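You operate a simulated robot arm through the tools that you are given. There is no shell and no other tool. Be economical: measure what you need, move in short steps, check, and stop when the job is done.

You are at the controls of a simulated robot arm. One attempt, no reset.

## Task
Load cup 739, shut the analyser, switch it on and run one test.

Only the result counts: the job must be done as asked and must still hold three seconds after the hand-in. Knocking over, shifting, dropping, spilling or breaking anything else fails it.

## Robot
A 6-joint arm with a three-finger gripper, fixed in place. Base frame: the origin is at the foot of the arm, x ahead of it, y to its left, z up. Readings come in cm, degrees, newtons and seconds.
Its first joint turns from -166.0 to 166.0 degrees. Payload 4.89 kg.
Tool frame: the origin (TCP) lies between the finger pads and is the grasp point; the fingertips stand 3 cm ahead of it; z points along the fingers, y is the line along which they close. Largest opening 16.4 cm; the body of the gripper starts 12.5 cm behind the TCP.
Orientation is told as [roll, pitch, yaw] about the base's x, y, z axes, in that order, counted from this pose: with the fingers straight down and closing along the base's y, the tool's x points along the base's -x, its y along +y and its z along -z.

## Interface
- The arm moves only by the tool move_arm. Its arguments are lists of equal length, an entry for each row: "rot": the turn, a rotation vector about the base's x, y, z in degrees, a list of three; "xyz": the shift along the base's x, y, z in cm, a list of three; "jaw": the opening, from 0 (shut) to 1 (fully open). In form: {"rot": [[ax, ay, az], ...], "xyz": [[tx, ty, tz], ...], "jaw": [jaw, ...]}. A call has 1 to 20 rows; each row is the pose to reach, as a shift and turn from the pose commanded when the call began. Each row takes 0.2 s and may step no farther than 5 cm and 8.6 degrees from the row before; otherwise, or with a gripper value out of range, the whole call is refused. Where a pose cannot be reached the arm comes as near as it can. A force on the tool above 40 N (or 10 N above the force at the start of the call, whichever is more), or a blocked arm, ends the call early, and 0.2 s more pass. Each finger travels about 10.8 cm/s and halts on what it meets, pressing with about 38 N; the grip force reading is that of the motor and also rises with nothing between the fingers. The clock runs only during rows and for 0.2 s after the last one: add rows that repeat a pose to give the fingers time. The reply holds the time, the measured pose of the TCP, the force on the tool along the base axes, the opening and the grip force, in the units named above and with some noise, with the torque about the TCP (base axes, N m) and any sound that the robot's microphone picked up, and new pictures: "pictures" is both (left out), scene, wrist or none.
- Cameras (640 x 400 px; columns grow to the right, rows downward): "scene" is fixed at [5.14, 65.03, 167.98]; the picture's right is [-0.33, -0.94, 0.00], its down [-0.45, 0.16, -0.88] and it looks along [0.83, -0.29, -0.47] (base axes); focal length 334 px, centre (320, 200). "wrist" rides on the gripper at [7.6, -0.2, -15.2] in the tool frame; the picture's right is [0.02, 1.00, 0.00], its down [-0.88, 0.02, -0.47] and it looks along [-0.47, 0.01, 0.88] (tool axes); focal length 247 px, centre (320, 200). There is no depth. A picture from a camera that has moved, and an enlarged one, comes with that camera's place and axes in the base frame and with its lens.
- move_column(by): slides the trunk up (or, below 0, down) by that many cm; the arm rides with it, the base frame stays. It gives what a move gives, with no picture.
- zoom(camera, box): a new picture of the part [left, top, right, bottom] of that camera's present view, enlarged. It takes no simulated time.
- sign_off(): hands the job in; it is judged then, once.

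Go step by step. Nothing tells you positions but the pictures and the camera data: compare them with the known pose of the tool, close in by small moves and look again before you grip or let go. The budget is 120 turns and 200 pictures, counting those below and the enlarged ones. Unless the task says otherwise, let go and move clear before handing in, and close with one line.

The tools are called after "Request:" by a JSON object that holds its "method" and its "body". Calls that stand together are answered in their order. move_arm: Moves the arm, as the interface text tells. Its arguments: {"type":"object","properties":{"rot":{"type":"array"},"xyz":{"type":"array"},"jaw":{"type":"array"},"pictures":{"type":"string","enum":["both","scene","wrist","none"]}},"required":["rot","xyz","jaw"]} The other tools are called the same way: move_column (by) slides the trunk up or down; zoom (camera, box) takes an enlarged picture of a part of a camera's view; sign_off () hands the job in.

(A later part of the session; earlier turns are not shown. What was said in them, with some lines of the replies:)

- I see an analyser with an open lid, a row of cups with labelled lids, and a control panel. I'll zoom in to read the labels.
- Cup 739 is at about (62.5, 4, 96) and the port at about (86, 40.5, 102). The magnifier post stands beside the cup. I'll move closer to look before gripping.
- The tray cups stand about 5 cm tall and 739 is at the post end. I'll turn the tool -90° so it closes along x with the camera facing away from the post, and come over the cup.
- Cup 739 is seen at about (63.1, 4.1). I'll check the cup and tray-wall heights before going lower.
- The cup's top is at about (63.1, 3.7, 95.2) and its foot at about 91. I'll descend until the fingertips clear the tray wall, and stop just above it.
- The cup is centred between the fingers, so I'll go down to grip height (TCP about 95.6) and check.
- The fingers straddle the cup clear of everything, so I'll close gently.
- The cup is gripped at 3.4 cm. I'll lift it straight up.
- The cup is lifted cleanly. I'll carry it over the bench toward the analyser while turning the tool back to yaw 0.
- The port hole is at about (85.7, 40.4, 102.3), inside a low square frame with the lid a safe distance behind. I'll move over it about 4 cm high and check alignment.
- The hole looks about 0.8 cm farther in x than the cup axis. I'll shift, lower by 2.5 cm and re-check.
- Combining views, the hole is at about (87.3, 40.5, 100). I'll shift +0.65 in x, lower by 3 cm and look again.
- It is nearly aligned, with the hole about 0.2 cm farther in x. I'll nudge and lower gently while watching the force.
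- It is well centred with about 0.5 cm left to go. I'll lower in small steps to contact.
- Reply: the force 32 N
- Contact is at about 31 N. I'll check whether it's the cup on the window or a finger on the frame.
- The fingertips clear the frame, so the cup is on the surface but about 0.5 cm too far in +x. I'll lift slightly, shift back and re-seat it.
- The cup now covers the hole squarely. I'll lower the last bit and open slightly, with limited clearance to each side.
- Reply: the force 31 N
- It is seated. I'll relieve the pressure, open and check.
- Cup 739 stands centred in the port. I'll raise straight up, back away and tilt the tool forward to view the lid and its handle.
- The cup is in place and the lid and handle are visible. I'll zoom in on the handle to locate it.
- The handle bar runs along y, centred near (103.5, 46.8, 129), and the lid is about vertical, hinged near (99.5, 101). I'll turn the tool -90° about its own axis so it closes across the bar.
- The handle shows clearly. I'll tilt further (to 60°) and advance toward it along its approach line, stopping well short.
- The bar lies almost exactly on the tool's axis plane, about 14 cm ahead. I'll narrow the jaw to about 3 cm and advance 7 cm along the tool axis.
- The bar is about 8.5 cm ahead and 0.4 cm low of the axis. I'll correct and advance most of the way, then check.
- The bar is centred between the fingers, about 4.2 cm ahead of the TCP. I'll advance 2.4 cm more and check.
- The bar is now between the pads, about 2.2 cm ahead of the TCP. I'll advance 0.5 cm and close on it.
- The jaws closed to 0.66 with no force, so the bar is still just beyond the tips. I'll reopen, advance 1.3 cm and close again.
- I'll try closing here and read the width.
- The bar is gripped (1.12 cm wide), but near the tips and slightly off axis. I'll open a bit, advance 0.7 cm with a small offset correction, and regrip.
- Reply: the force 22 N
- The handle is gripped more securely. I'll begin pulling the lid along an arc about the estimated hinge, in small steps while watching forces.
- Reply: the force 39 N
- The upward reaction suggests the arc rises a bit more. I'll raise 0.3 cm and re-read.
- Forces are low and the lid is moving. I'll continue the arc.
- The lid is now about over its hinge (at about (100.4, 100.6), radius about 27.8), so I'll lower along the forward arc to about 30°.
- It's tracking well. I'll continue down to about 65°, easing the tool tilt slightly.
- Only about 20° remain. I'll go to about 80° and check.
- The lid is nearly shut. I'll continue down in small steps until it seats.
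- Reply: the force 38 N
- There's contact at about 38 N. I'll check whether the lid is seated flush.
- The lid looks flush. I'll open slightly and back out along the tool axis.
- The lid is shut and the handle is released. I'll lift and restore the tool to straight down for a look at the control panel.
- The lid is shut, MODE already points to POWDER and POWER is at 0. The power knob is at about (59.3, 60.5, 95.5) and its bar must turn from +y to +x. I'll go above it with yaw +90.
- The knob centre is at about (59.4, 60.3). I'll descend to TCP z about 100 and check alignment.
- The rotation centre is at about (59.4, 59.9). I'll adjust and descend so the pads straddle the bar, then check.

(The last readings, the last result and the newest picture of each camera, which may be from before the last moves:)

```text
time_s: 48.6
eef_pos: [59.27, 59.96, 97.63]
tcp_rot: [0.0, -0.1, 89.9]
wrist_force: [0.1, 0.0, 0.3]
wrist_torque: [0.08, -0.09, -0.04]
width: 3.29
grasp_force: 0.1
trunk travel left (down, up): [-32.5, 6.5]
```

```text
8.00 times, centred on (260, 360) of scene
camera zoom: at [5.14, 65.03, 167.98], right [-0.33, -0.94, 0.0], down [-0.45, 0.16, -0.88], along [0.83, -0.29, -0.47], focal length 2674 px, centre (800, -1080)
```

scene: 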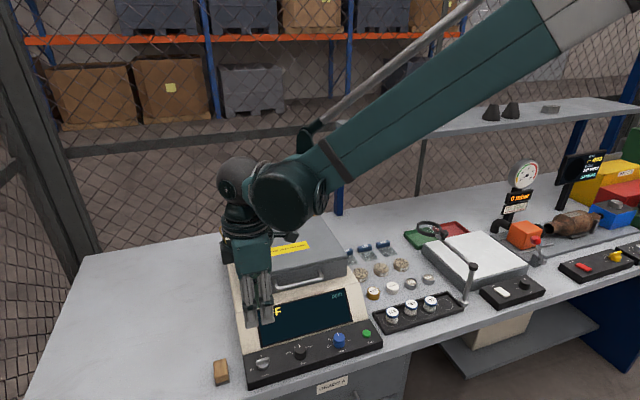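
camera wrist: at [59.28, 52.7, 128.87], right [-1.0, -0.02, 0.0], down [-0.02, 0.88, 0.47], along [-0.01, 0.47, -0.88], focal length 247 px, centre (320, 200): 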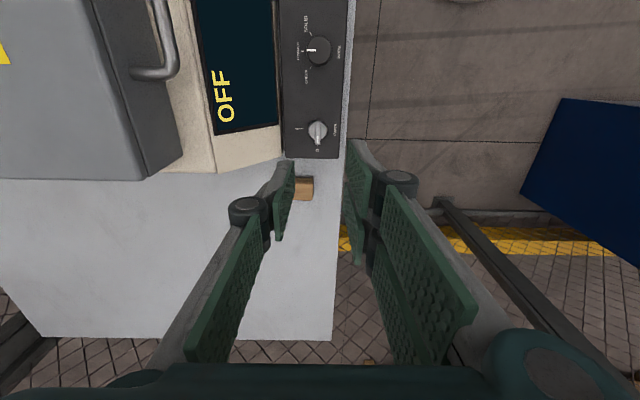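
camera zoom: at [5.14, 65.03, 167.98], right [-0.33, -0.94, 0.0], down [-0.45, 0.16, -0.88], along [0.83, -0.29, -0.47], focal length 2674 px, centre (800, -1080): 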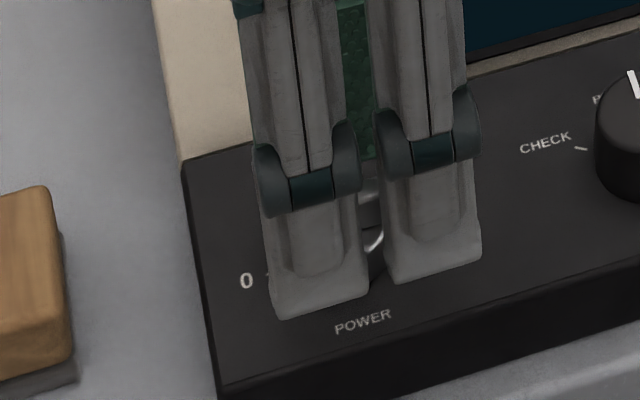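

Alignment is good. I'll raise 0.3 cm so only the bar is pinched, and close.

Request:
{"method": "move_arm", "body": {"rot": [[0, 0, 0], [0, 0, 0], [0, 0, 0], [0, 0, 0]], "xyz": [[0, 0, 0.3], [0, 0, 0.3], [0, 0, 0.3], [0, 0, 0.3]], "jaw": [0.15, 0.08, 0.03, 0.03], "pictures": "none"}}

Request:
{"method": "zoom", "body": {"camera": "wrist", "box": [240, 100, 400, 260]}}

```text
time_s: 49.6
eef_pos: [59.47, 60.08, 97.92]
tcp_rot: [0.0, 0.0, 90.1]
wrist_force: [15.2, 2.5, -2.7]
wrist_torque: [0.56, -0.36, -0.07]
width: 0.77
grasp_force: 45.1
trunk travel left (down, up): [-32.5, 6.5]
```

```text
2.50 times, centred on (320, 180) of wrist
camera zoom: at [59.58, 52.32, 113.11], right [-1.0, -0.02, 0.0], down [-0.02, 0.88, 0.47], along [-0.01, 0.47, -0.88], focal length 617 px, centre (320, 250)
```

zoom: 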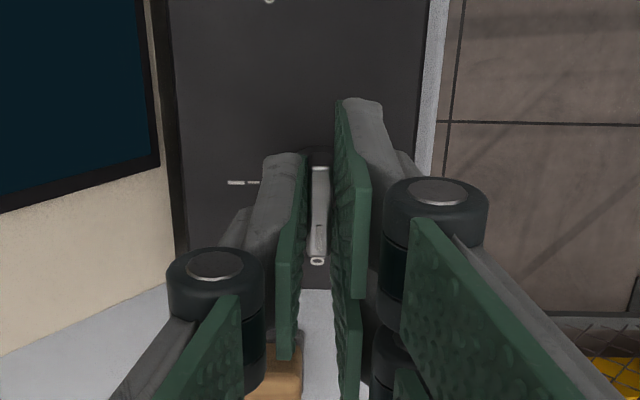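

The bar is gripped at 0.77 cm. I'll relieve the side force and twist clockwise (−z), halfway first.

Request:
{"method": "move_arm", "body": {"rot": [[0, 0, -5], [0, 0, -12], [0, 0, -20], [0, 0, -28], [0, 0, -36], [0, 0, -44]], "xyz": [[0.12, 0, 0], [0.12, 0, 0], [0.12, 0, 0], [0.1, 0, 0], [0.1, 0, 0], [0.1, 0, 0]], "jaw": [0.02, 0.02, 0.02, 0.02, 0.02, 0.02], "pictures": "none"}}

Request:
{"method": "zoom", "body": {"camera": "wrist", "box": [240, 100, 400, 260]}}

```text
time_s: 50.7
eef_pos: [59.31, 60.06, 97.88]
tcp_rot: [0.1, 0.1, 60.0]
wrist_force: [-5.6, 3.1, -8.5]
wrist_torque: [0.39, 0.04, 0.01]
width: 0.77
grasp_force: 45.0
trunk travel left (down, up): [-32.5, 6.5]
stopped in row 5: the force on the tool passed its limit at 42 N (the readings are from after the stop); the commanded pose is now the measured one
```

```text
2.50 times, centred on (320, 180) of wrist
camera zoom: at [55.54, 53.34, 113.12], right [-0.88, 0.48, 0.0], down [0.42, 0.77, 0.47], along [0.23, 0.41, -0.88], focal length 617 px, centre (320, 250)
```

zoom: 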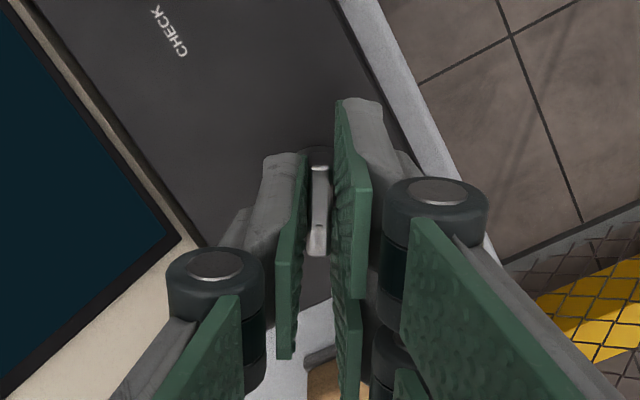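

It turned 30° with the knob following, and the force has relaxed. I'll continue in smaller stages.

Request:
{"method": "move_arm", "body": {"rot": [[0, 0, -5], [0, 0, -10], [0, 0, -15]], "xyz": [[0, 0, 0], [0, 0, 0], [0, 0, 0]], "jaw": [0.02, 0.02, 0.02], "pictures": "none"}}

```text
time_s: 51.5
eef_pos: [59.2, 60.18, 97.94]
tcp_rot: [0.1, 0.1, 45.0]
wrist_force: [-27.3, 9.8, -19.3]
wrist_torque: [0.75, 0.17, 0.15]
width: 0.79
grasp_force: 44.9
trunk travel left (down, up): [-32.5, 6.5]
```

I'll relieve the side force with a small shift and keep turning.

Request:
{"method": "move_arm", "body": {"rot": [[0, 0, 0], [0, 0, -5], [0, 0, -10], [0, 0, -15]], "xyz": [[-0.2, 0.1, -0.08], [-0.22, 0.12, -0.08], [-0.24, 0.14, -0.08], [-0.26, 0.17, -0.08]], "jaw": [0.02, 0.02, 0.02, 0.02], "pictures": "none"}}

```text
time_s: 52.5
eef_pos: [59.02, 60.25, 97.95]
tcp_rot: [0.1, 0.0, 29.9]
wrist_force: [0.6, 19.1, 18.5]
wrist_torque: [-0.03, 0.91, 0.06]
width: 0.8
grasp_force: 45.1
trunk travel left (down, up): [-32.5, 6.5]
```

Request:
{"method": "move_arm", "body": {"rot": [[0, 0, 0], [0, 0, -5], [0, 0, -10], [0, 0, -15]], "xyz": [[0, 0.18, 0.08], [0, 0.2, 0.08], [0, 0.22, 0.08], [0, 0.25, 0.08]], "jaw": [0.02, 0.02, 0.02, 0.02], "pictures": "scene"}}

Request:
{"method": "zoom", "body": {"camera": "wrist", "box": [240, 100, 400, 260]}}

```text
time_s: 53.5
eef_pos: [59.03, 60.4, 98.1]
tcp_rot: [0.1, 0.2, 14.9]
wrist_force: [-5.8, -7.8, -5.1]
wrist_torque: [0.01, -0.75, -0.04]
width: 0.79
grasp_force: 45.0
trunk travel left (down, up): [-32.5, 6.5]
```

scene: 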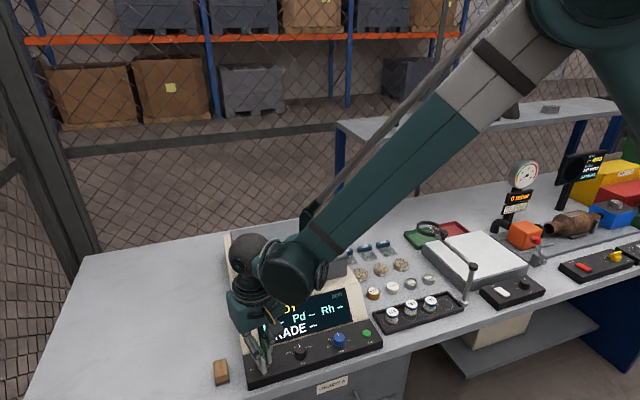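

```text
2.50 times, centred on (320, 180) of wrist
camera zoom: at [51.63, 58.21, 113.13], right [-0.28, 0.96, 0.0], down [0.85, 0.24, 0.47], along [0.45, 0.13, -0.88], focal length 617 px, centre (320, 250)
```

zoom: 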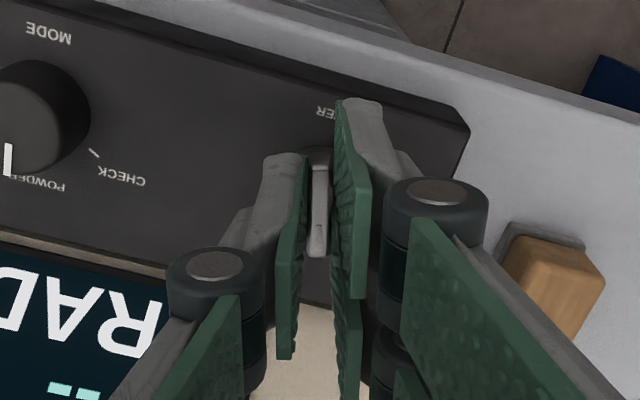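

The display has come on. I'll finish the last 15° to the "I" mark.

Request:
{"method": "move_arm", "body": {"rot": [[0, 0, -5], [0, 0, -10], [0, 0, -15]], "xyz": [[0, 0, 0], [0, 0, 0], [0, 0, 0]], "jaw": [0.02, 0.02, 0.02], "pictures": "none"}}

```text
time_s: 54.3
eef_pos: [58.98, 60.55, 97.88]
tcp_rot: [0.1, 0.1, -0.1]
wrist_force: [-8.3, 3.9, -7.2]
wrist_torque: [0.14, 0.77, 0.04]
width: 0.79
grasp_force: 45.2
trunk travel left (down, up): [-32.5, 6.5]
```

Fully turned. I'll open, lift straight up and read the panel.

Request:
{"method": "move_arm", "body": {"rot": [[0, 0, 0], [0, 0, 0], [0, 0, 0], [0, 0, 0], [0, 0, 0], [0, 0, 0], [0, 0, 0]], "xyz": [[0, 0, 0], [0, 0, 0], [0, 0, 2], [0, 0, 6], [0, -3, 10], [0, -7, 14], [0, -11, 18]], "jaw": [0.08, 0.14, 0.14, 0.1, 0.05, 0, 0]}}

Request:
{"method": "zoom", "body": {"camera": "wrist", "box": [150, 30, 430, 205]}}

Request:
{"method": "zoom", "body": {"camera": "scene", "box": [225, 280, 385, 390]}}

```text
refused: row 6 steps farther than a row can; nothing moved
```

```text
2.29 times, centred on (290, 118) of wrist
camera zoom: at [51.3, 60.28, 113.13], right [-0.02, 1.0, 0.0], down [0.88, 0.02, 0.47], along [0.47, 0.01, -0.88], focal length 564 px, centre (389, 389)
```

zoom: 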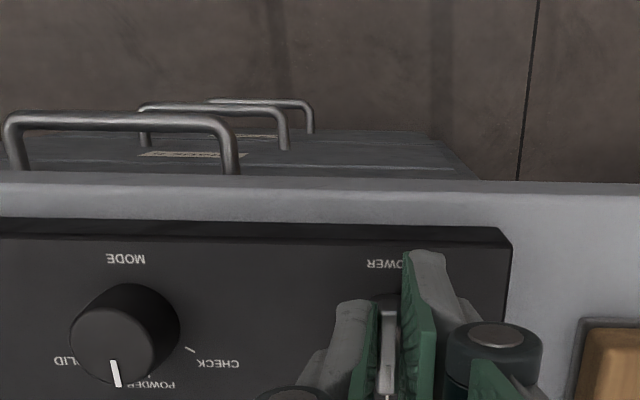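

```text
3.64 times, centred on (305, 335) of scene
camera zoom: at [5.14, 65.03, 167.98], right [-0.33, -0.94, 0.0], down [-0.45, 0.16, -0.88], along [0.83, -0.29, -0.47], focal length 1215 px, centre (374, -291)
```

zoom: 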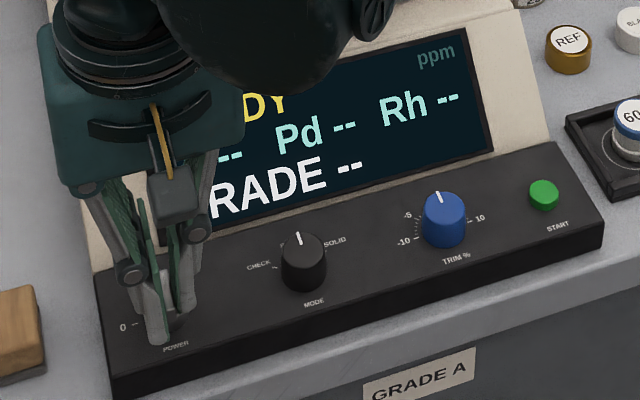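

That step was too large. The display reads READY, so I'll retry with smaller steps.

Request:
{"method": "move_arm", "body": {"rot": [[0, 0, 0], [0, 0, 0], [0, 0, 0], [0, 0, 0], [0, 0, 0], [0, 0, 0], [0, 0, 0], [0, 0, 0], [0, 0, 0]], "xyz": [[0, 0, 0], [0, 0, 0], [0, 0, 2], [0, 0, 6], [0, -3, 9], [0, -6, 12], [0, -9, 15], [0, -13, 17], [0, -17, 18]], "jaw": [0.08, 0.14, 0.14, 0.1, 0.05, 0, 0, 0, 0]}}

Request:
{"method": "zoom", "body": {"camera": "wrist", "box": [150, 30, 430, 205]}}

Request:
{"method": "zoom", "body": {"camera": "scene", "box": [225, 280, 385, 390]}}

```text
time_s: 56.3
eef_pos: [58.87, 43.4, 116.14]
tcp_rot: [0.2, 0.1, 0.0]
wrist_force: [-0.4, -0.1, -0.2]
wrist_torque: [-0.1, -0.03, -0.01]
width: 0.0
grasp_force: 38.4
trunk travel left (down, up): [-32.5, 6.5]
camera wrist: at [51.28, 43.19, 131.28], right [-0.02, 1.0, 0.0], down [0.88, 0.02, 0.47], along [0.47, 0.01, -0.88], focal length 247 px, centre (320, 200)
```

scene: 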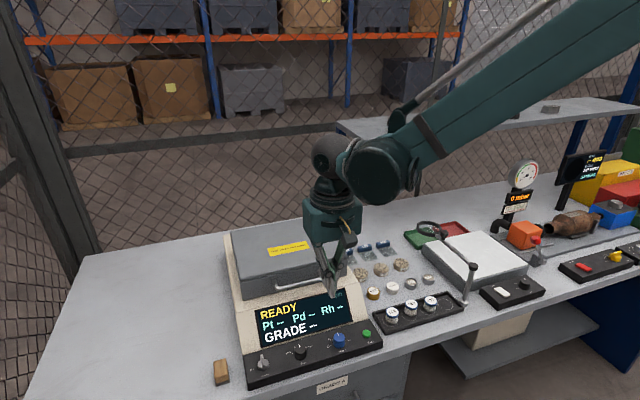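
wrist: 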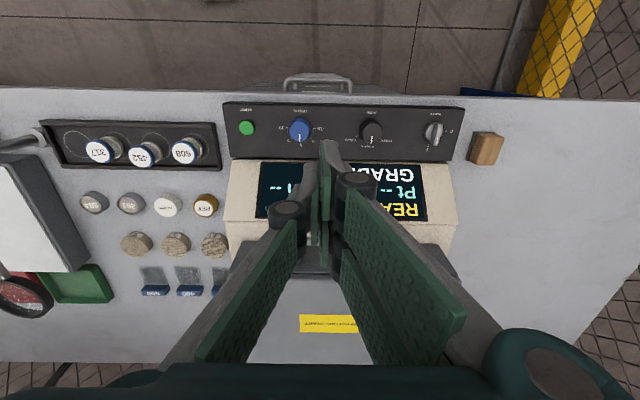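

```text
2.29 times, centred on (290, 118) of wrist
camera zoom: at [51.28, 43.19, 131.28], right [-0.02, 1.0, 0.0], down [0.88, 0.02, 0.47], along [0.47, 0.01, -0.88], focal length 564 px, centre (389, 389)
```

zoom: 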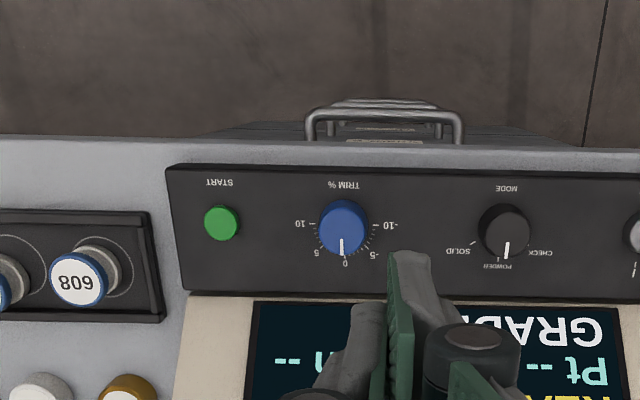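

```text
3.64 times, centred on (305, 335) of scene
camera zoom: at [5.14, 65.03, 167.98], right [-0.33, -0.94, 0.0], down [-0.45, 0.16, -0.88], along [0.83, -0.29, -0.47], focal length 1215 px, centre (374, -291)
```

zoom: 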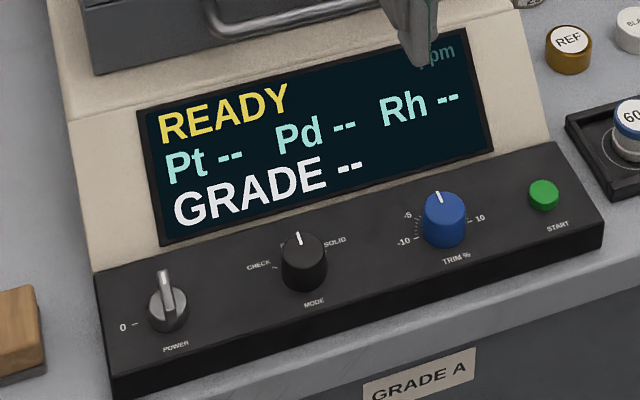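

READY shows, POWER is on I, MODE is POWDER and TRIM is 0. START is at about (59.05, 32.7, 95). I'll move the closed fingers above it.

Request:
{"method": "move_arm", "body": {"rot": [[0, 0, 0], [0, 0, 0], [0, 0, 0], [0, 0, 0], [0, 0, 0]], "xyz": [[0, -4, 0], [0, -8, 0], [0.1, -10.4, -3.5], [0.1, -10.4, -8], [0.1, -10.4, -12.5]], "jaw": [0, 0, 0, 0, 0], "pictures": "none"}}

Request:
{"method": "zoom", "body": {"camera": "wrist", "box": [240, 80, 400, 240]}}

Request:
{"method": "zoom", "body": {"camera": "scene", "box": [325, 290, 405, 360]}}

```text
time_s: 57.5
eef_pos: [59.26, 33.11, 103.29]
tcp_rot: [0.1, 0.3, 0.1]
wrist_force: [0.2, -0.6, 0.2]
wrist_torque: [0.0, -0.04, 0.02]
width: 0.0
grasp_force: 37.7
trunk travel left (down, up): [-32.5, 6.5]
```

```text
2.50 times, centred on (320, 160) of wrist
camera zoom: at [51.49, 32.9, 118.6], right [-0.02, 1.0, 0.0], down [0.88, 0.02, 0.47], along [0.47, 0.01, -0.88], focal length 617 px, centre (320, 300)
```

zoom: 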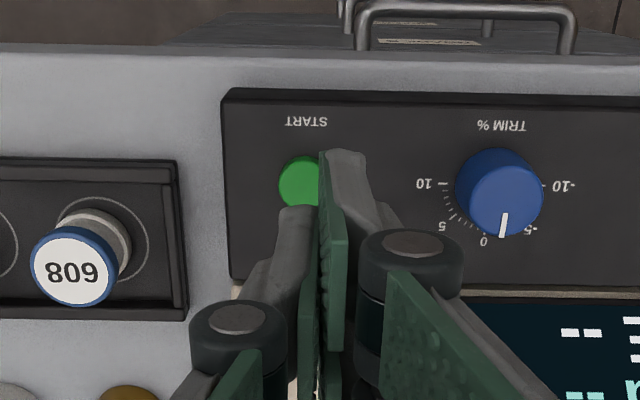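

```text
5.71 times, centred on (365, 325) of scene
camera zoom: at [5.14, 65.03, 167.98], right [-0.33, -0.94, 0.0], down [-0.45, 0.16, -0.88], along [0.83, -0.29, -0.47], focal length 1910 px, centre (63, -514)
```

zoom: 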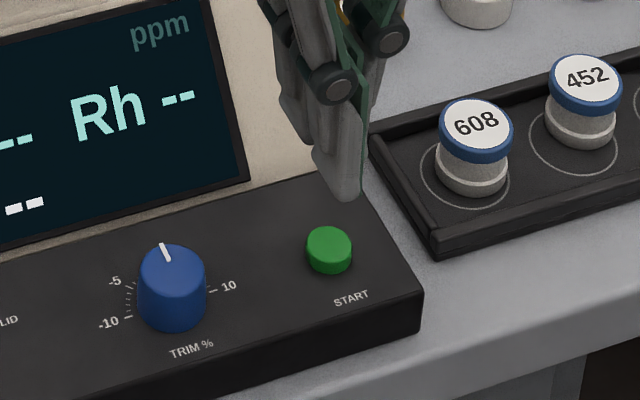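

The button is at (59.0, 32.3). I'll shift 0.6 cm in −y and descend close above it.

Request:
{"method": "move_arm", "body": {"rot": [[0, 0, 0], [0, 0, 0], [0, 0, 0]], "xyz": [[-0.1, -0.6, 0], [-0.1, -0.6, -2.5], [-0.1, -0.6, -4.4]], "jaw": [0, 0, 0], "pictures": "none"}}

Request:
{"method": "zoom", "body": {"camera": "wrist", "box": [240, 80, 400, 240]}}

Request:
{"method": "zoom", "body": {"camera": "scene", "box": [340, 300, 400, 360]}}

```text
time_s: 58.3
eef_pos: [59.08, 32.43, 99.05]
tcp_rot: [0.2, 0.2, 0.0]
wrist_force: [0.5, -0.3, -0.1]
wrist_torque: [0.01, 0.0, 0.01]
width: 0.01
grasp_force: 37.9
trunk travel left (down, up): [-32.5, 6.5]
```

```text
2.50 times, centred on (320, 160) of wrist
camera zoom: at [51.42, 32.21, 114.24], right [-0.02, 1.0, 0.0], down [0.88, 0.02, 0.47], along [0.47, 0.01, -0.88], focal length 617 px, centre (320, 300)
```

zoom: 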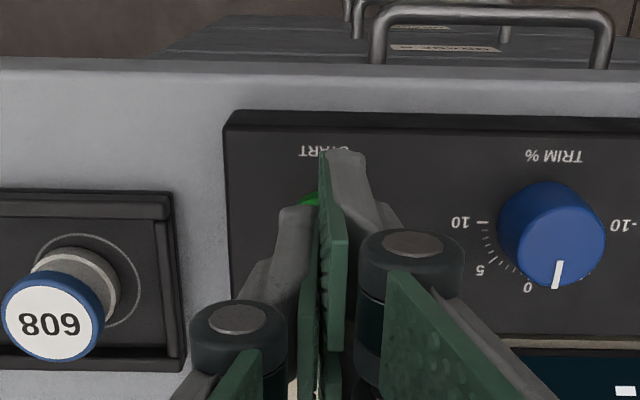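

```text
6.67 times, centred on (370, 330) of scene
camera zoom: at [5.14, 65.03, 167.98], right [-0.33, -0.94, 0.0], down [-0.45, 0.16, -0.88], along [0.83, -0.29, -0.47], focal length 2228 px, centre (-13, -667)
```

zoom: 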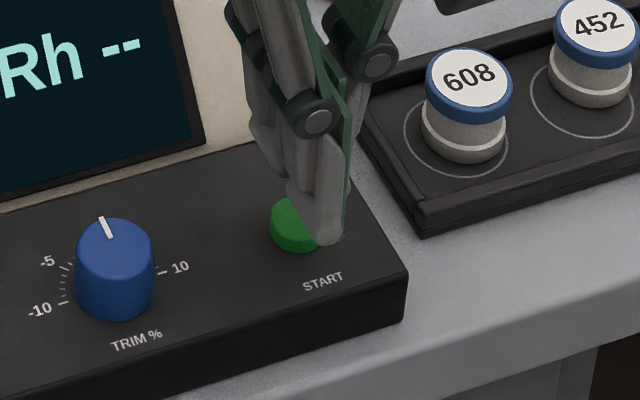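

It's aligned within a few millimetres. I'll nudge +0.2 cm in y and press down gently until contact.

Request:
{"method": "move_arm", "body": {"rot": [[0, 0, 0], [0, 0, 0], [0, 0, 0], [0, 0, 0], [0, 0, 0]], "xyz": [[0, 0.2, -0.4], [0, 0.2, -0.8], [0, 0.2, -1.0], [0, 0.2, -1.15], [0, 0.2, -1.3]], "jaw": [0, 0, 0, 0, 0], "pictures": "scene"}}

Request:
{"method": "zoom", "body": {"camera": "scene", "box": [245, 280, 395, 370]}}

```text
time_s: 59.5
eef_pos: [59.02, 32.68, 97.65]
tcp_rot: [0.1, 0.2, 0.1]
wrist_force: [0.3, -0.7, 0.0]
wrist_torque: [0.04, -0.03, 0.03]
width: 0.0
grasp_force: 37.9
trunk travel left (down, up): [-32.5, 6.5]
```

scene: 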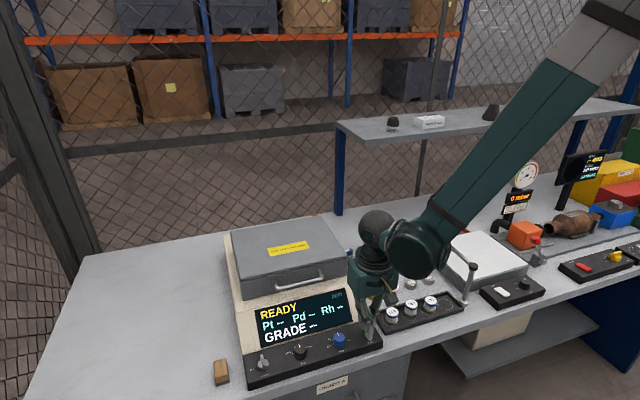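

```text
4.27 times, centred on (320, 325) of scene
camera zoom: at [5.14, 65.03, 167.98], right [-0.33, -0.94, 0.0], down [-0.45, 0.16, -0.88], along [0.83, -0.29, -0.47], focal length 1426 px, centre (320, -333)
```

zoom: 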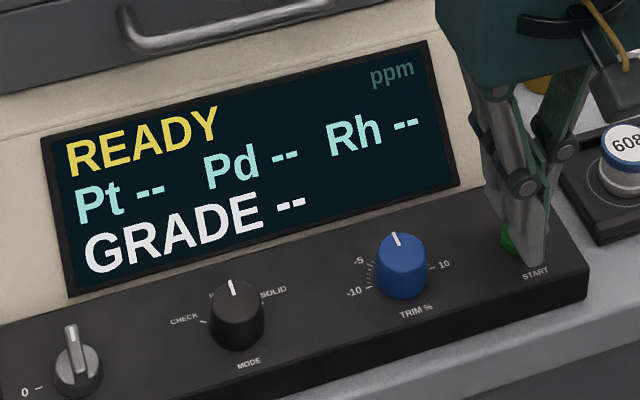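

There's no contact yet. I'll check the relation of fingertips and button before pressing further.

Request:
{"method": "zoom", "body": {"camera": "scene", "box": [350, 315, 390, 350]}}

Request:
{"method": "zoom", "body": {"camera": "wrist", "box": [270, 110, 370, 210]}}

```text
11.43 times, centred on (370, 332) of scene
camera zoom: at [5.14, 65.03, 167.98], right [-0.33, -0.94, 0.0], down [-0.45, 0.16, -0.88], along [0.83, -0.29, -0.47], focal length 3820 px, centre (-251, -1314)
```

zoom: 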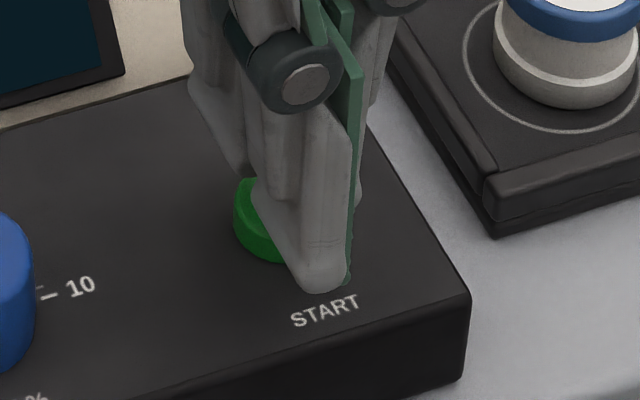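

```text
4.00 times, centred on (320, 160) of wrist
camera zoom: at [51.36, 32.42, 112.95], right [-0.02, 1.0, 0.0], down [0.88, 0.02, 0.47], along [0.47, 0.01, -0.88], focal length 988 px, centre (320, 360)
```

zoom: 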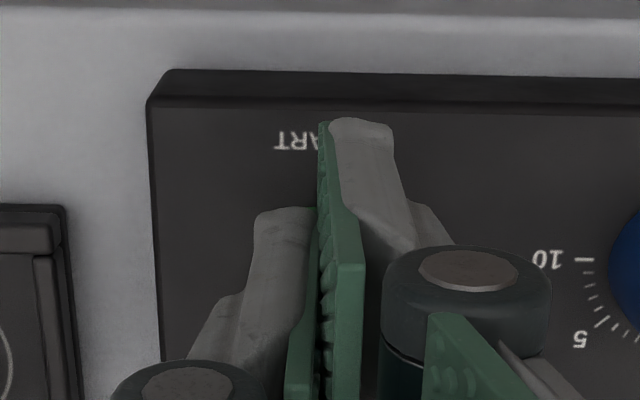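

The single (−y) finger should be the one over the button, and it's about 0.5 cm off. I'll lift, shift +0.45 cm in y and press in small steps.

Request:
{"method": "move_arm", "body": {"rot": [[0, 0, 0], [0, 0, 0], [0, 0, 0], [0, 0, 0], [0, 0, 0]], "xyz": [[0, 0, 0.8], [0, 0.45, 0.8], [0, 0.45, 0.3], [0, 0.45, 0], [0, 0.45, -0.2]], "jaw": [0, 0, 0, 0, 0], "pictures": "none"}}

Request:
{"method": "zoom", "body": {"camera": "scene", "box": [245, 280, 395, 370]}}

```text
time_s: 60.7
eef_pos: [59.08, 33.02, 97.49]
tcp_rot: [0.1, 0.2, 0.0]
wrist_force: [-0.2, 0.2, 0.0]
wrist_torque: [-0.02, -0.01, 0.02]
width: 0.0
grasp_force: 38.2
trunk travel left (down, up): [-32.5, 6.5]
```

```text
4.27 times, centred on (320, 325) of scene
camera zoom: at [5.14, 65.03, 167.98], right [-0.33, -0.94, 0.0], down [-0.45, 0.16, -0.88], along [0.83, -0.29, -0.47], focal length 1426 px, centre (320, -333)
```

zoom: 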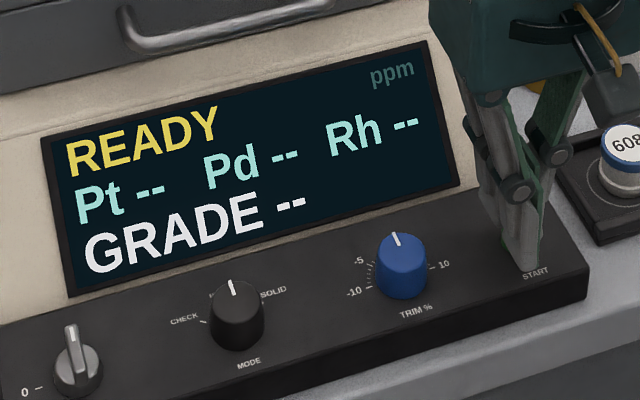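

Still no contact. I'll press further in 0.15 cm steps.

Request:
{"method": "move_arm", "body": {"rot": [[0, 0, 0], [0, 0, 0], [0, 0, 0]], "xyz": [[0, 0, -0.15], [0, 0, -0.3], [0, 0, -0.4]], "jaw": [0, 0, 0], "pictures": "none"}}

Request:
{"method": "zoom", "body": {"camera": "scene", "box": [245, 280, 395, 370]}}

```text
time_s: 61.5
eef_pos: [59.05, 33.06, 97.18]
tcp_rot: [0.1, 0.1, 0.0]
wrist_force: [-0.9, -0.2, 0.0]
wrist_torque: [0.03, 0.01, -0.01]
width: 0.01
grasp_force: 38.1
trunk travel left (down, up): [-32.5, 6.5]
```

```text
4.27 times, centred on (320, 325) of scene
camera zoom: at [5.14, 65.03, 167.98], right [-0.33, -0.94, 0.0], down [-0.45, 0.16, -0.88], along [0.83, -0.29, -0.47], focal length 1426 px, centre (320, -333)
```

zoom: 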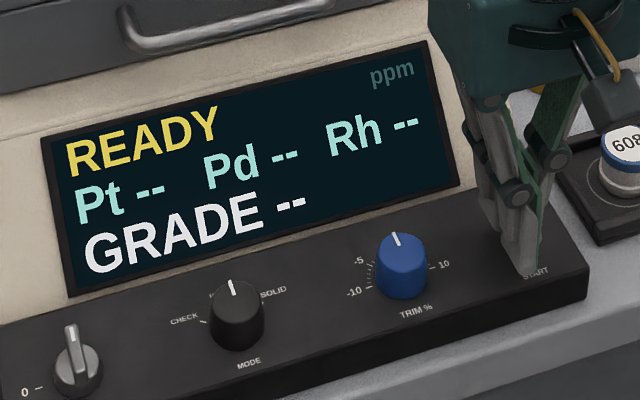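

Request:
{"method": "move_arm", "body": {"rot": [[0, 0, 0], [0, 0, 0], [0, 0, 0]], "xyz": [[0, 0, -0.15], [0, 0, -0.3], [0, 0, -0.4]], "jaw": [0, 0, 0], "pictures": "none"}}

Request:
{"method": "zoom", "body": {"camera": "scene", "box": [245, 280, 395, 370]}}

Request:
{"method": "zoom", "body": {"camera": "scene", "box": [350, 315, 390, 350]}}

```text
time_s: 62.3
eef_pos: [59.1, 33.08, 96.69]
tcp_rot: [0.1, 0.2, 0.0]
wrist_force: [0.1, -0.3, 0.6]
wrist_torque: [0.0, -0.02, 0.0]
width: 0.02
grasp_force: 38.0
trunk travel left (down, up): [-32.5, 6.5]
```

```text
4.27 times, centred on (320, 325) of scene
camera zoom: at [5.14, 65.03, 167.98], right [-0.33, -0.94, 0.0], down [-0.45, 0.16, -0.88], along [0.83, -0.29, -0.47], focal length 1426 px, centre (320, -333)
```

zoom: 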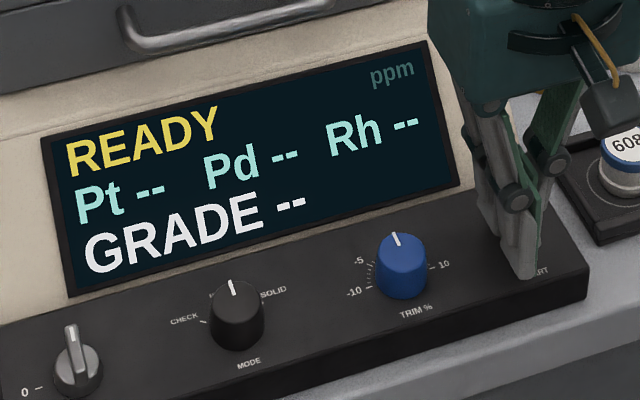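

```text
11.43 times, centred on (370, 332) of scene
camera zoom: at [5.14, 65.03, 167.98], right [-0.33, -0.94, 0.0], down [-0.45, 0.16, -0.88], along [0.83, -0.29, -0.47], focal length 3820 px, centre (-251, -1314)
```

zoom: 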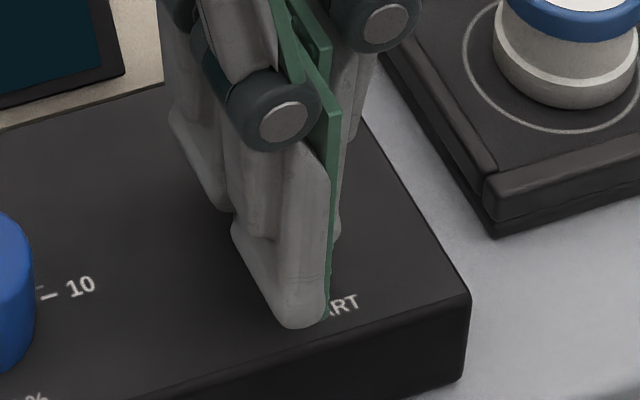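

The panel is lower than I thought, so the button top is likely just below the tips. I'll continue pressing in small steps.

Request:
{"method": "move_arm", "body": {"rot": [[0, 0, 0], [0, 0, 0]], "xyz": [[0, 0, -0.15], [0, 0, -0.3]], "jaw": [0, 0], "pictures": "none"}}

Request:
{"method": "zoom", "body": {"camera": "scene", "box": [245, 280, 395, 370]}}

```text
time_s: 62.9
eef_pos: [59.05, 33.15, 96.43]
tcp_rot: [0.1, 0.1, 0.0]
wrist_force: [0.5, 0.3, 1.7]
wrist_torque: [0.02, -0.02, 0.02]
width: 0.59
grasp_force: 44.8
trunk travel left (down, up): [-32.5, 6.5]
```

```text
4.27 times, centred on (320, 325) of scene
camera zoom: at [5.14, 65.03, 167.98], right [-0.33, -0.94, 0.0], down [-0.45, 0.16, -0.88], along [0.83, -0.29, -0.47], focal length 1426 px, centre (320, -333)
```

zoom: 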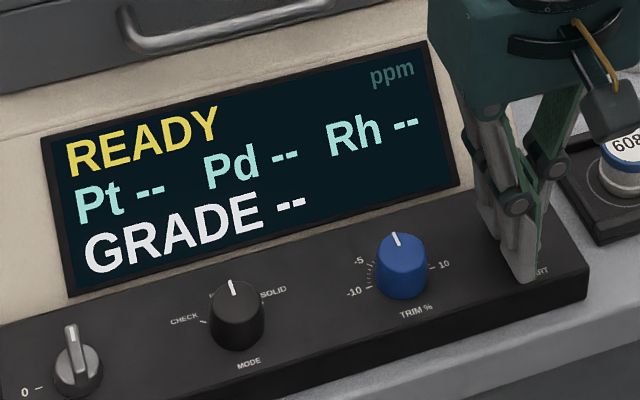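

The fingers were wedged apart slightly with only 1.7 N, so I'm catching the button between the tips. I'll lift and look with the jaw open to locate the button precisely.

Request:
{"method": "move_arm", "body": {"rot": [[0, 0, 0], [0, 0, 0], [0, 0, 0], [0, 0, 0]], "xyz": [[0, 0, 1], [0, 0, 3], [0, 0, 3], [0, 0, 3]], "jaw": [0, 0, 0.12, 0.2], "pictures": "none"}}

Request:
{"method": "zoom", "body": {"camera": "wrist", "box": [260, 110, 380, 210]}}

Request:
{"method": "zoom", "body": {"camera": "scene", "box": [345, 310, 395, 350]}}

```text
time_s: 63.9
eef_pos: [59.0, 33.04, 99.4]
tcp_rot: [0.2, 0.0, 0.0]
wrist_force: [-0.7, -0.3, -0.6]
wrist_torque: [0.02, 0.02, -0.04]
width: 3.28
grasp_force: 0.1
trunk travel left (down, up): [-32.5, 6.5]
```

```text
4.00 times, centred on (320, 160) of wrist
camera zoom: at [51.34, 32.86, 114.64], right [-0.02, 1.0, 0.0], down [0.88, 0.02, 0.47], along [0.47, 0.01, -0.88], focal length 988 px, centre (320, 360)
```

zoom: 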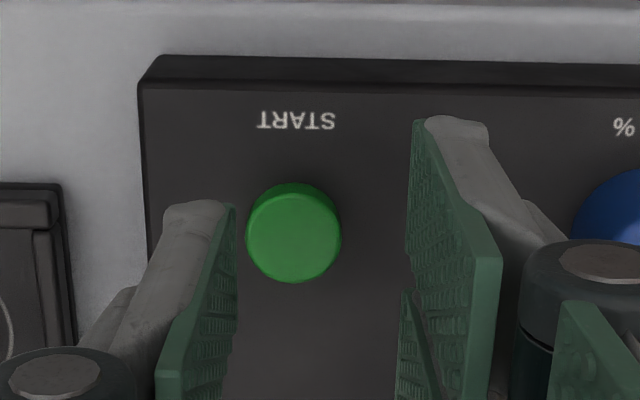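

```text
10.00 times, centred on (370, 330) of scene
camera zoom: at [5.14, 65.03, 167.98], right [-0.33, -0.94, 0.0], down [-0.45, 0.16, -0.88], along [0.83, -0.29, -0.47], focal length 3342 px, centre (-180, -1100)
```

zoom: 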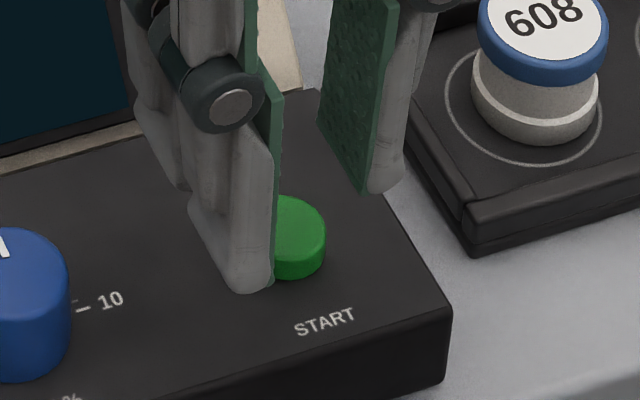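

The button centre is at (59.3, 32.4). I'll close, shift slightly (x +0.3, y −0.1) so the single finger is centred, and press deeper in stages.

Request:
{"method": "move_arm", "body": {"rot": [[0, 0, 0], [0, 0, 0], [0, 0, 0], [0, 0, 0], [0, 0, 0], [0, 0, 0]], "xyz": [[0.3, -0.1, 0], [0.3, -0.1, 0], [0.3, -0.1, -1.5], [0.3, -0.1, -2.6], [0.3, -0.1, -2.8], [0.3, -0.1, -3.0]], "jaw": [0.1, 0, 0, 0, 0, 0], "pictures": "none"}}

Request:
{"method": "zoom", "body": {"camera": "scene", "box": [245, 280, 395, 370]}}

Request:
{"method": "zoom", "body": {"camera": "wrist", "box": [260, 110, 380, 210]}}

```text
time_s: 65.3
eef_pos: [59.39, 32.97, 96.35]
tcp_rot: [0.1, 0.1, -0.1]
wrist_force: [-0.8, -0.1, 1.4]
wrist_torque: [0.01, 0.02, 0.01]
width: 0.6
grasp_force: 45.0
trunk travel left (down, up): [-32.5, 6.5]
heard: click
```

```text
4.27 times, centred on (320, 325) of scene
camera zoom: at [5.14, 65.03, 167.98], right [-0.33, -0.94, 0.0], down [-0.45, 0.16, -0.88], along [0.83, -0.29, -0.47], focal length 1426 px, centre (320, -333)
```

zoom: 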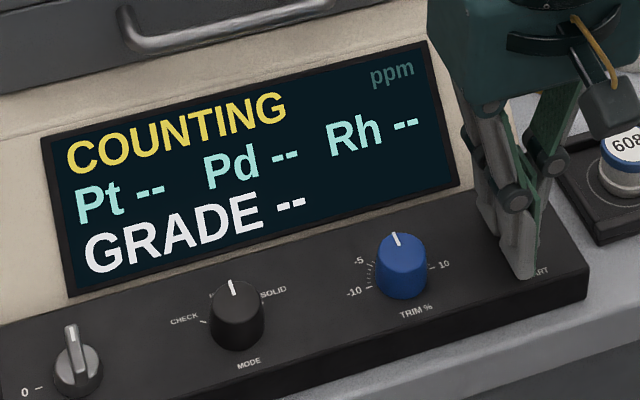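

```text
4.00 times, centred on (320, 160) of wrist
camera zoom: at [51.64, 32.77, 111.6], right [-0.02, 1.0, 0.0], down [0.88, 0.02, 0.47], along [0.47, 0.01, -0.88], focal length 988 px, centre (320, 360)
```

zoom: 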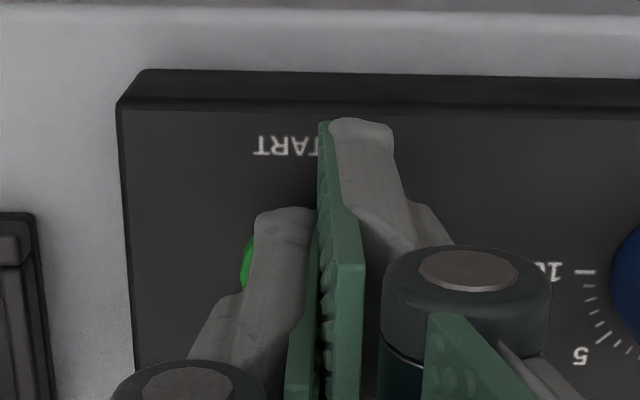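

A click was heard and the display shows COUNTING, so the test is running. I'll lift straight up and wait clear for the result.

Request:
{"method": "move_arm", "body": {"rot": [[0, 0, 0], [0, 0, 0], [0, 0, 0], [0, 0, 0], [0, 0, 0], [0, 0, 0], [0, 0, 0], [0, 0, 0], [0, 0, 0], [0, 0, 0], [0, 0, 0], [0, 0, 0], [0, 0, 0], [0, 0, 0], [0, 0, 0], [0, 0, 0], [0, 0, 0], [0, 0, 0], [0, 0, 0], [0, 0, 0]], "xyz": [[0, 0, 1.5], [0, 0, 5], [0, 0, 9], [0, 0, 13], [0, 0, 17], [0, 0, 20], [0, 0, 20], [0, 0, 20], [0, 0, 20], [0, 0, 20], [0, 0, 20], [0, 0, 20], [0, 0, 20], [0, 0, 20], [0, 0, 20], [0, 0, 20], [0, 0, 20], [0, 0, 20], [0, 0, 20], [0, 0, 20]], "jaw": [0, 0, 0, 0, 0, 0, 0, 0, 0, 0, 0, 0, 0, 0, 0, 0, 0, 0, 0, 0], "pictures": "scene"}}

Request:
{"method": "zoom", "body": {"camera": "scene", "box": [225, 210, 395, 390]}}

```text
time_s: 69.5
eef_pos: [59.24, 32.77, 116.49]
tcp_rot: [0.0, 0.1, 0.0]
wrist_force: [0.0, 0.2, 0.0]
wrist_torque: [0.04, -0.01, -0.01]
width: 0.01
grasp_force: 45.3
trunk travel left (down, up): [-32.5, 6.5]
```

scene: 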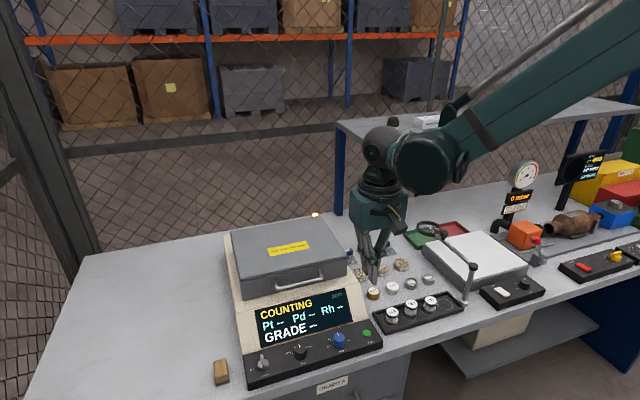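

```text
2.22 times, centred on (310, 300) of scene
camera zoom: at [5.14, 65.03, 167.98], right [-0.33, -0.94, 0.0], down [-0.45, 0.16, -0.88], along [0.83, -0.29, -0.47], focal length 743 px, centre (342, -22)
```

zoom: 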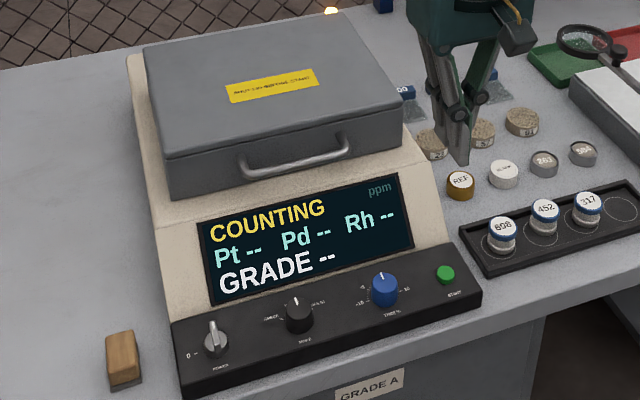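

It is still counting, with the warning lamp lit, so I'll wait.

Request:
{"method": "move_arm", "body": {"rot": [[0, 0, 0], [0, 0, 0], [0, 0, 0], [0, 0, 0], [0, 0, 0], [0, 0, 0], [0, 0, 0], [0, 0, 0], [0, 0, 0], [0, 0, 0], [0, 0, 0], [0, 0, 0], [0, 0, 0], [0, 0, 0], [0, 0, 0], [0, 0, 0], [0, 0, 0], [0, 0, 0], [0, 0, 0], [0, 0, 0]], "xyz": [[0, 0, 3], [0, 0, 5], [0, 0, 5], [0, 0, 5], [0, 0, 5], [0, 0, 5], [0, 0, 5], [0, 0, 5], [0, 0, 5], [0, 0, 5], [0, 0, 5], [0, 0, 5], [0, 0, 5], [0, 0, 5], [0, 0, 5], [0, 0, 5], [0, 0, 5], [0, 0, 5], [0, 0, 5], [0, 0, 5]], "jaw": [0.1, 0.1, 0.1, 0.1, 0.1, 0.1, 0.1, 0.1, 0.1, 0.1, 0.1, 0.1, 0.1, 0.1, 0.1, 0.1, 0.1, 0.1, 0.1, 0.1], "pictures": "none"}}

Request:
{"method": "zoom", "body": {"camera": "scene", "box": [225, 210, 395, 390]}}

```text
time_s: 73.7
eef_pos: [59.27, 33.01, 121.49]
tcp_rot: [0.1, 0.0, 0.1]
wrist_force: [-1.1, -1.1, -0.2]
wrist_torque: [-0.02, 0.0, -0.02]
width: 1.65
grasp_force: 0.0
trunk travel left (down, up): [-32.5, 6.5]
```

```text
2.22 times, centred on (310, 300) of scene
camera zoom: at [5.14, 65.03, 167.98], right [-0.33, -0.94, 0.0], down [-0.45, 0.16, -0.88], along [0.83, -0.29, -0.47], focal length 743 px, centre (342, -22)
```

zoom: 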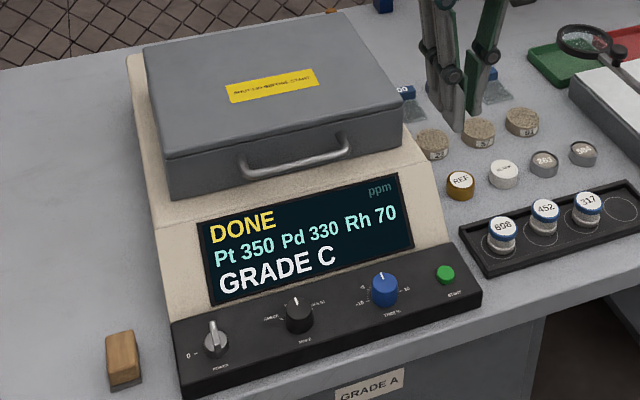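

The display reads DONE: Pt 350, Pd 330, Rh 70, GRADE C. The lid is shut and the arm is clear, so I'm handing in.

Request:
{"method": "sign_off", "body": {}}

```text
The job is handed in.
```

Cup 739 is loaded, the analyser is shut and switched on, and one test ran to DONE: Pt 350, Pd 330, Rh 70 ppm, grade C.
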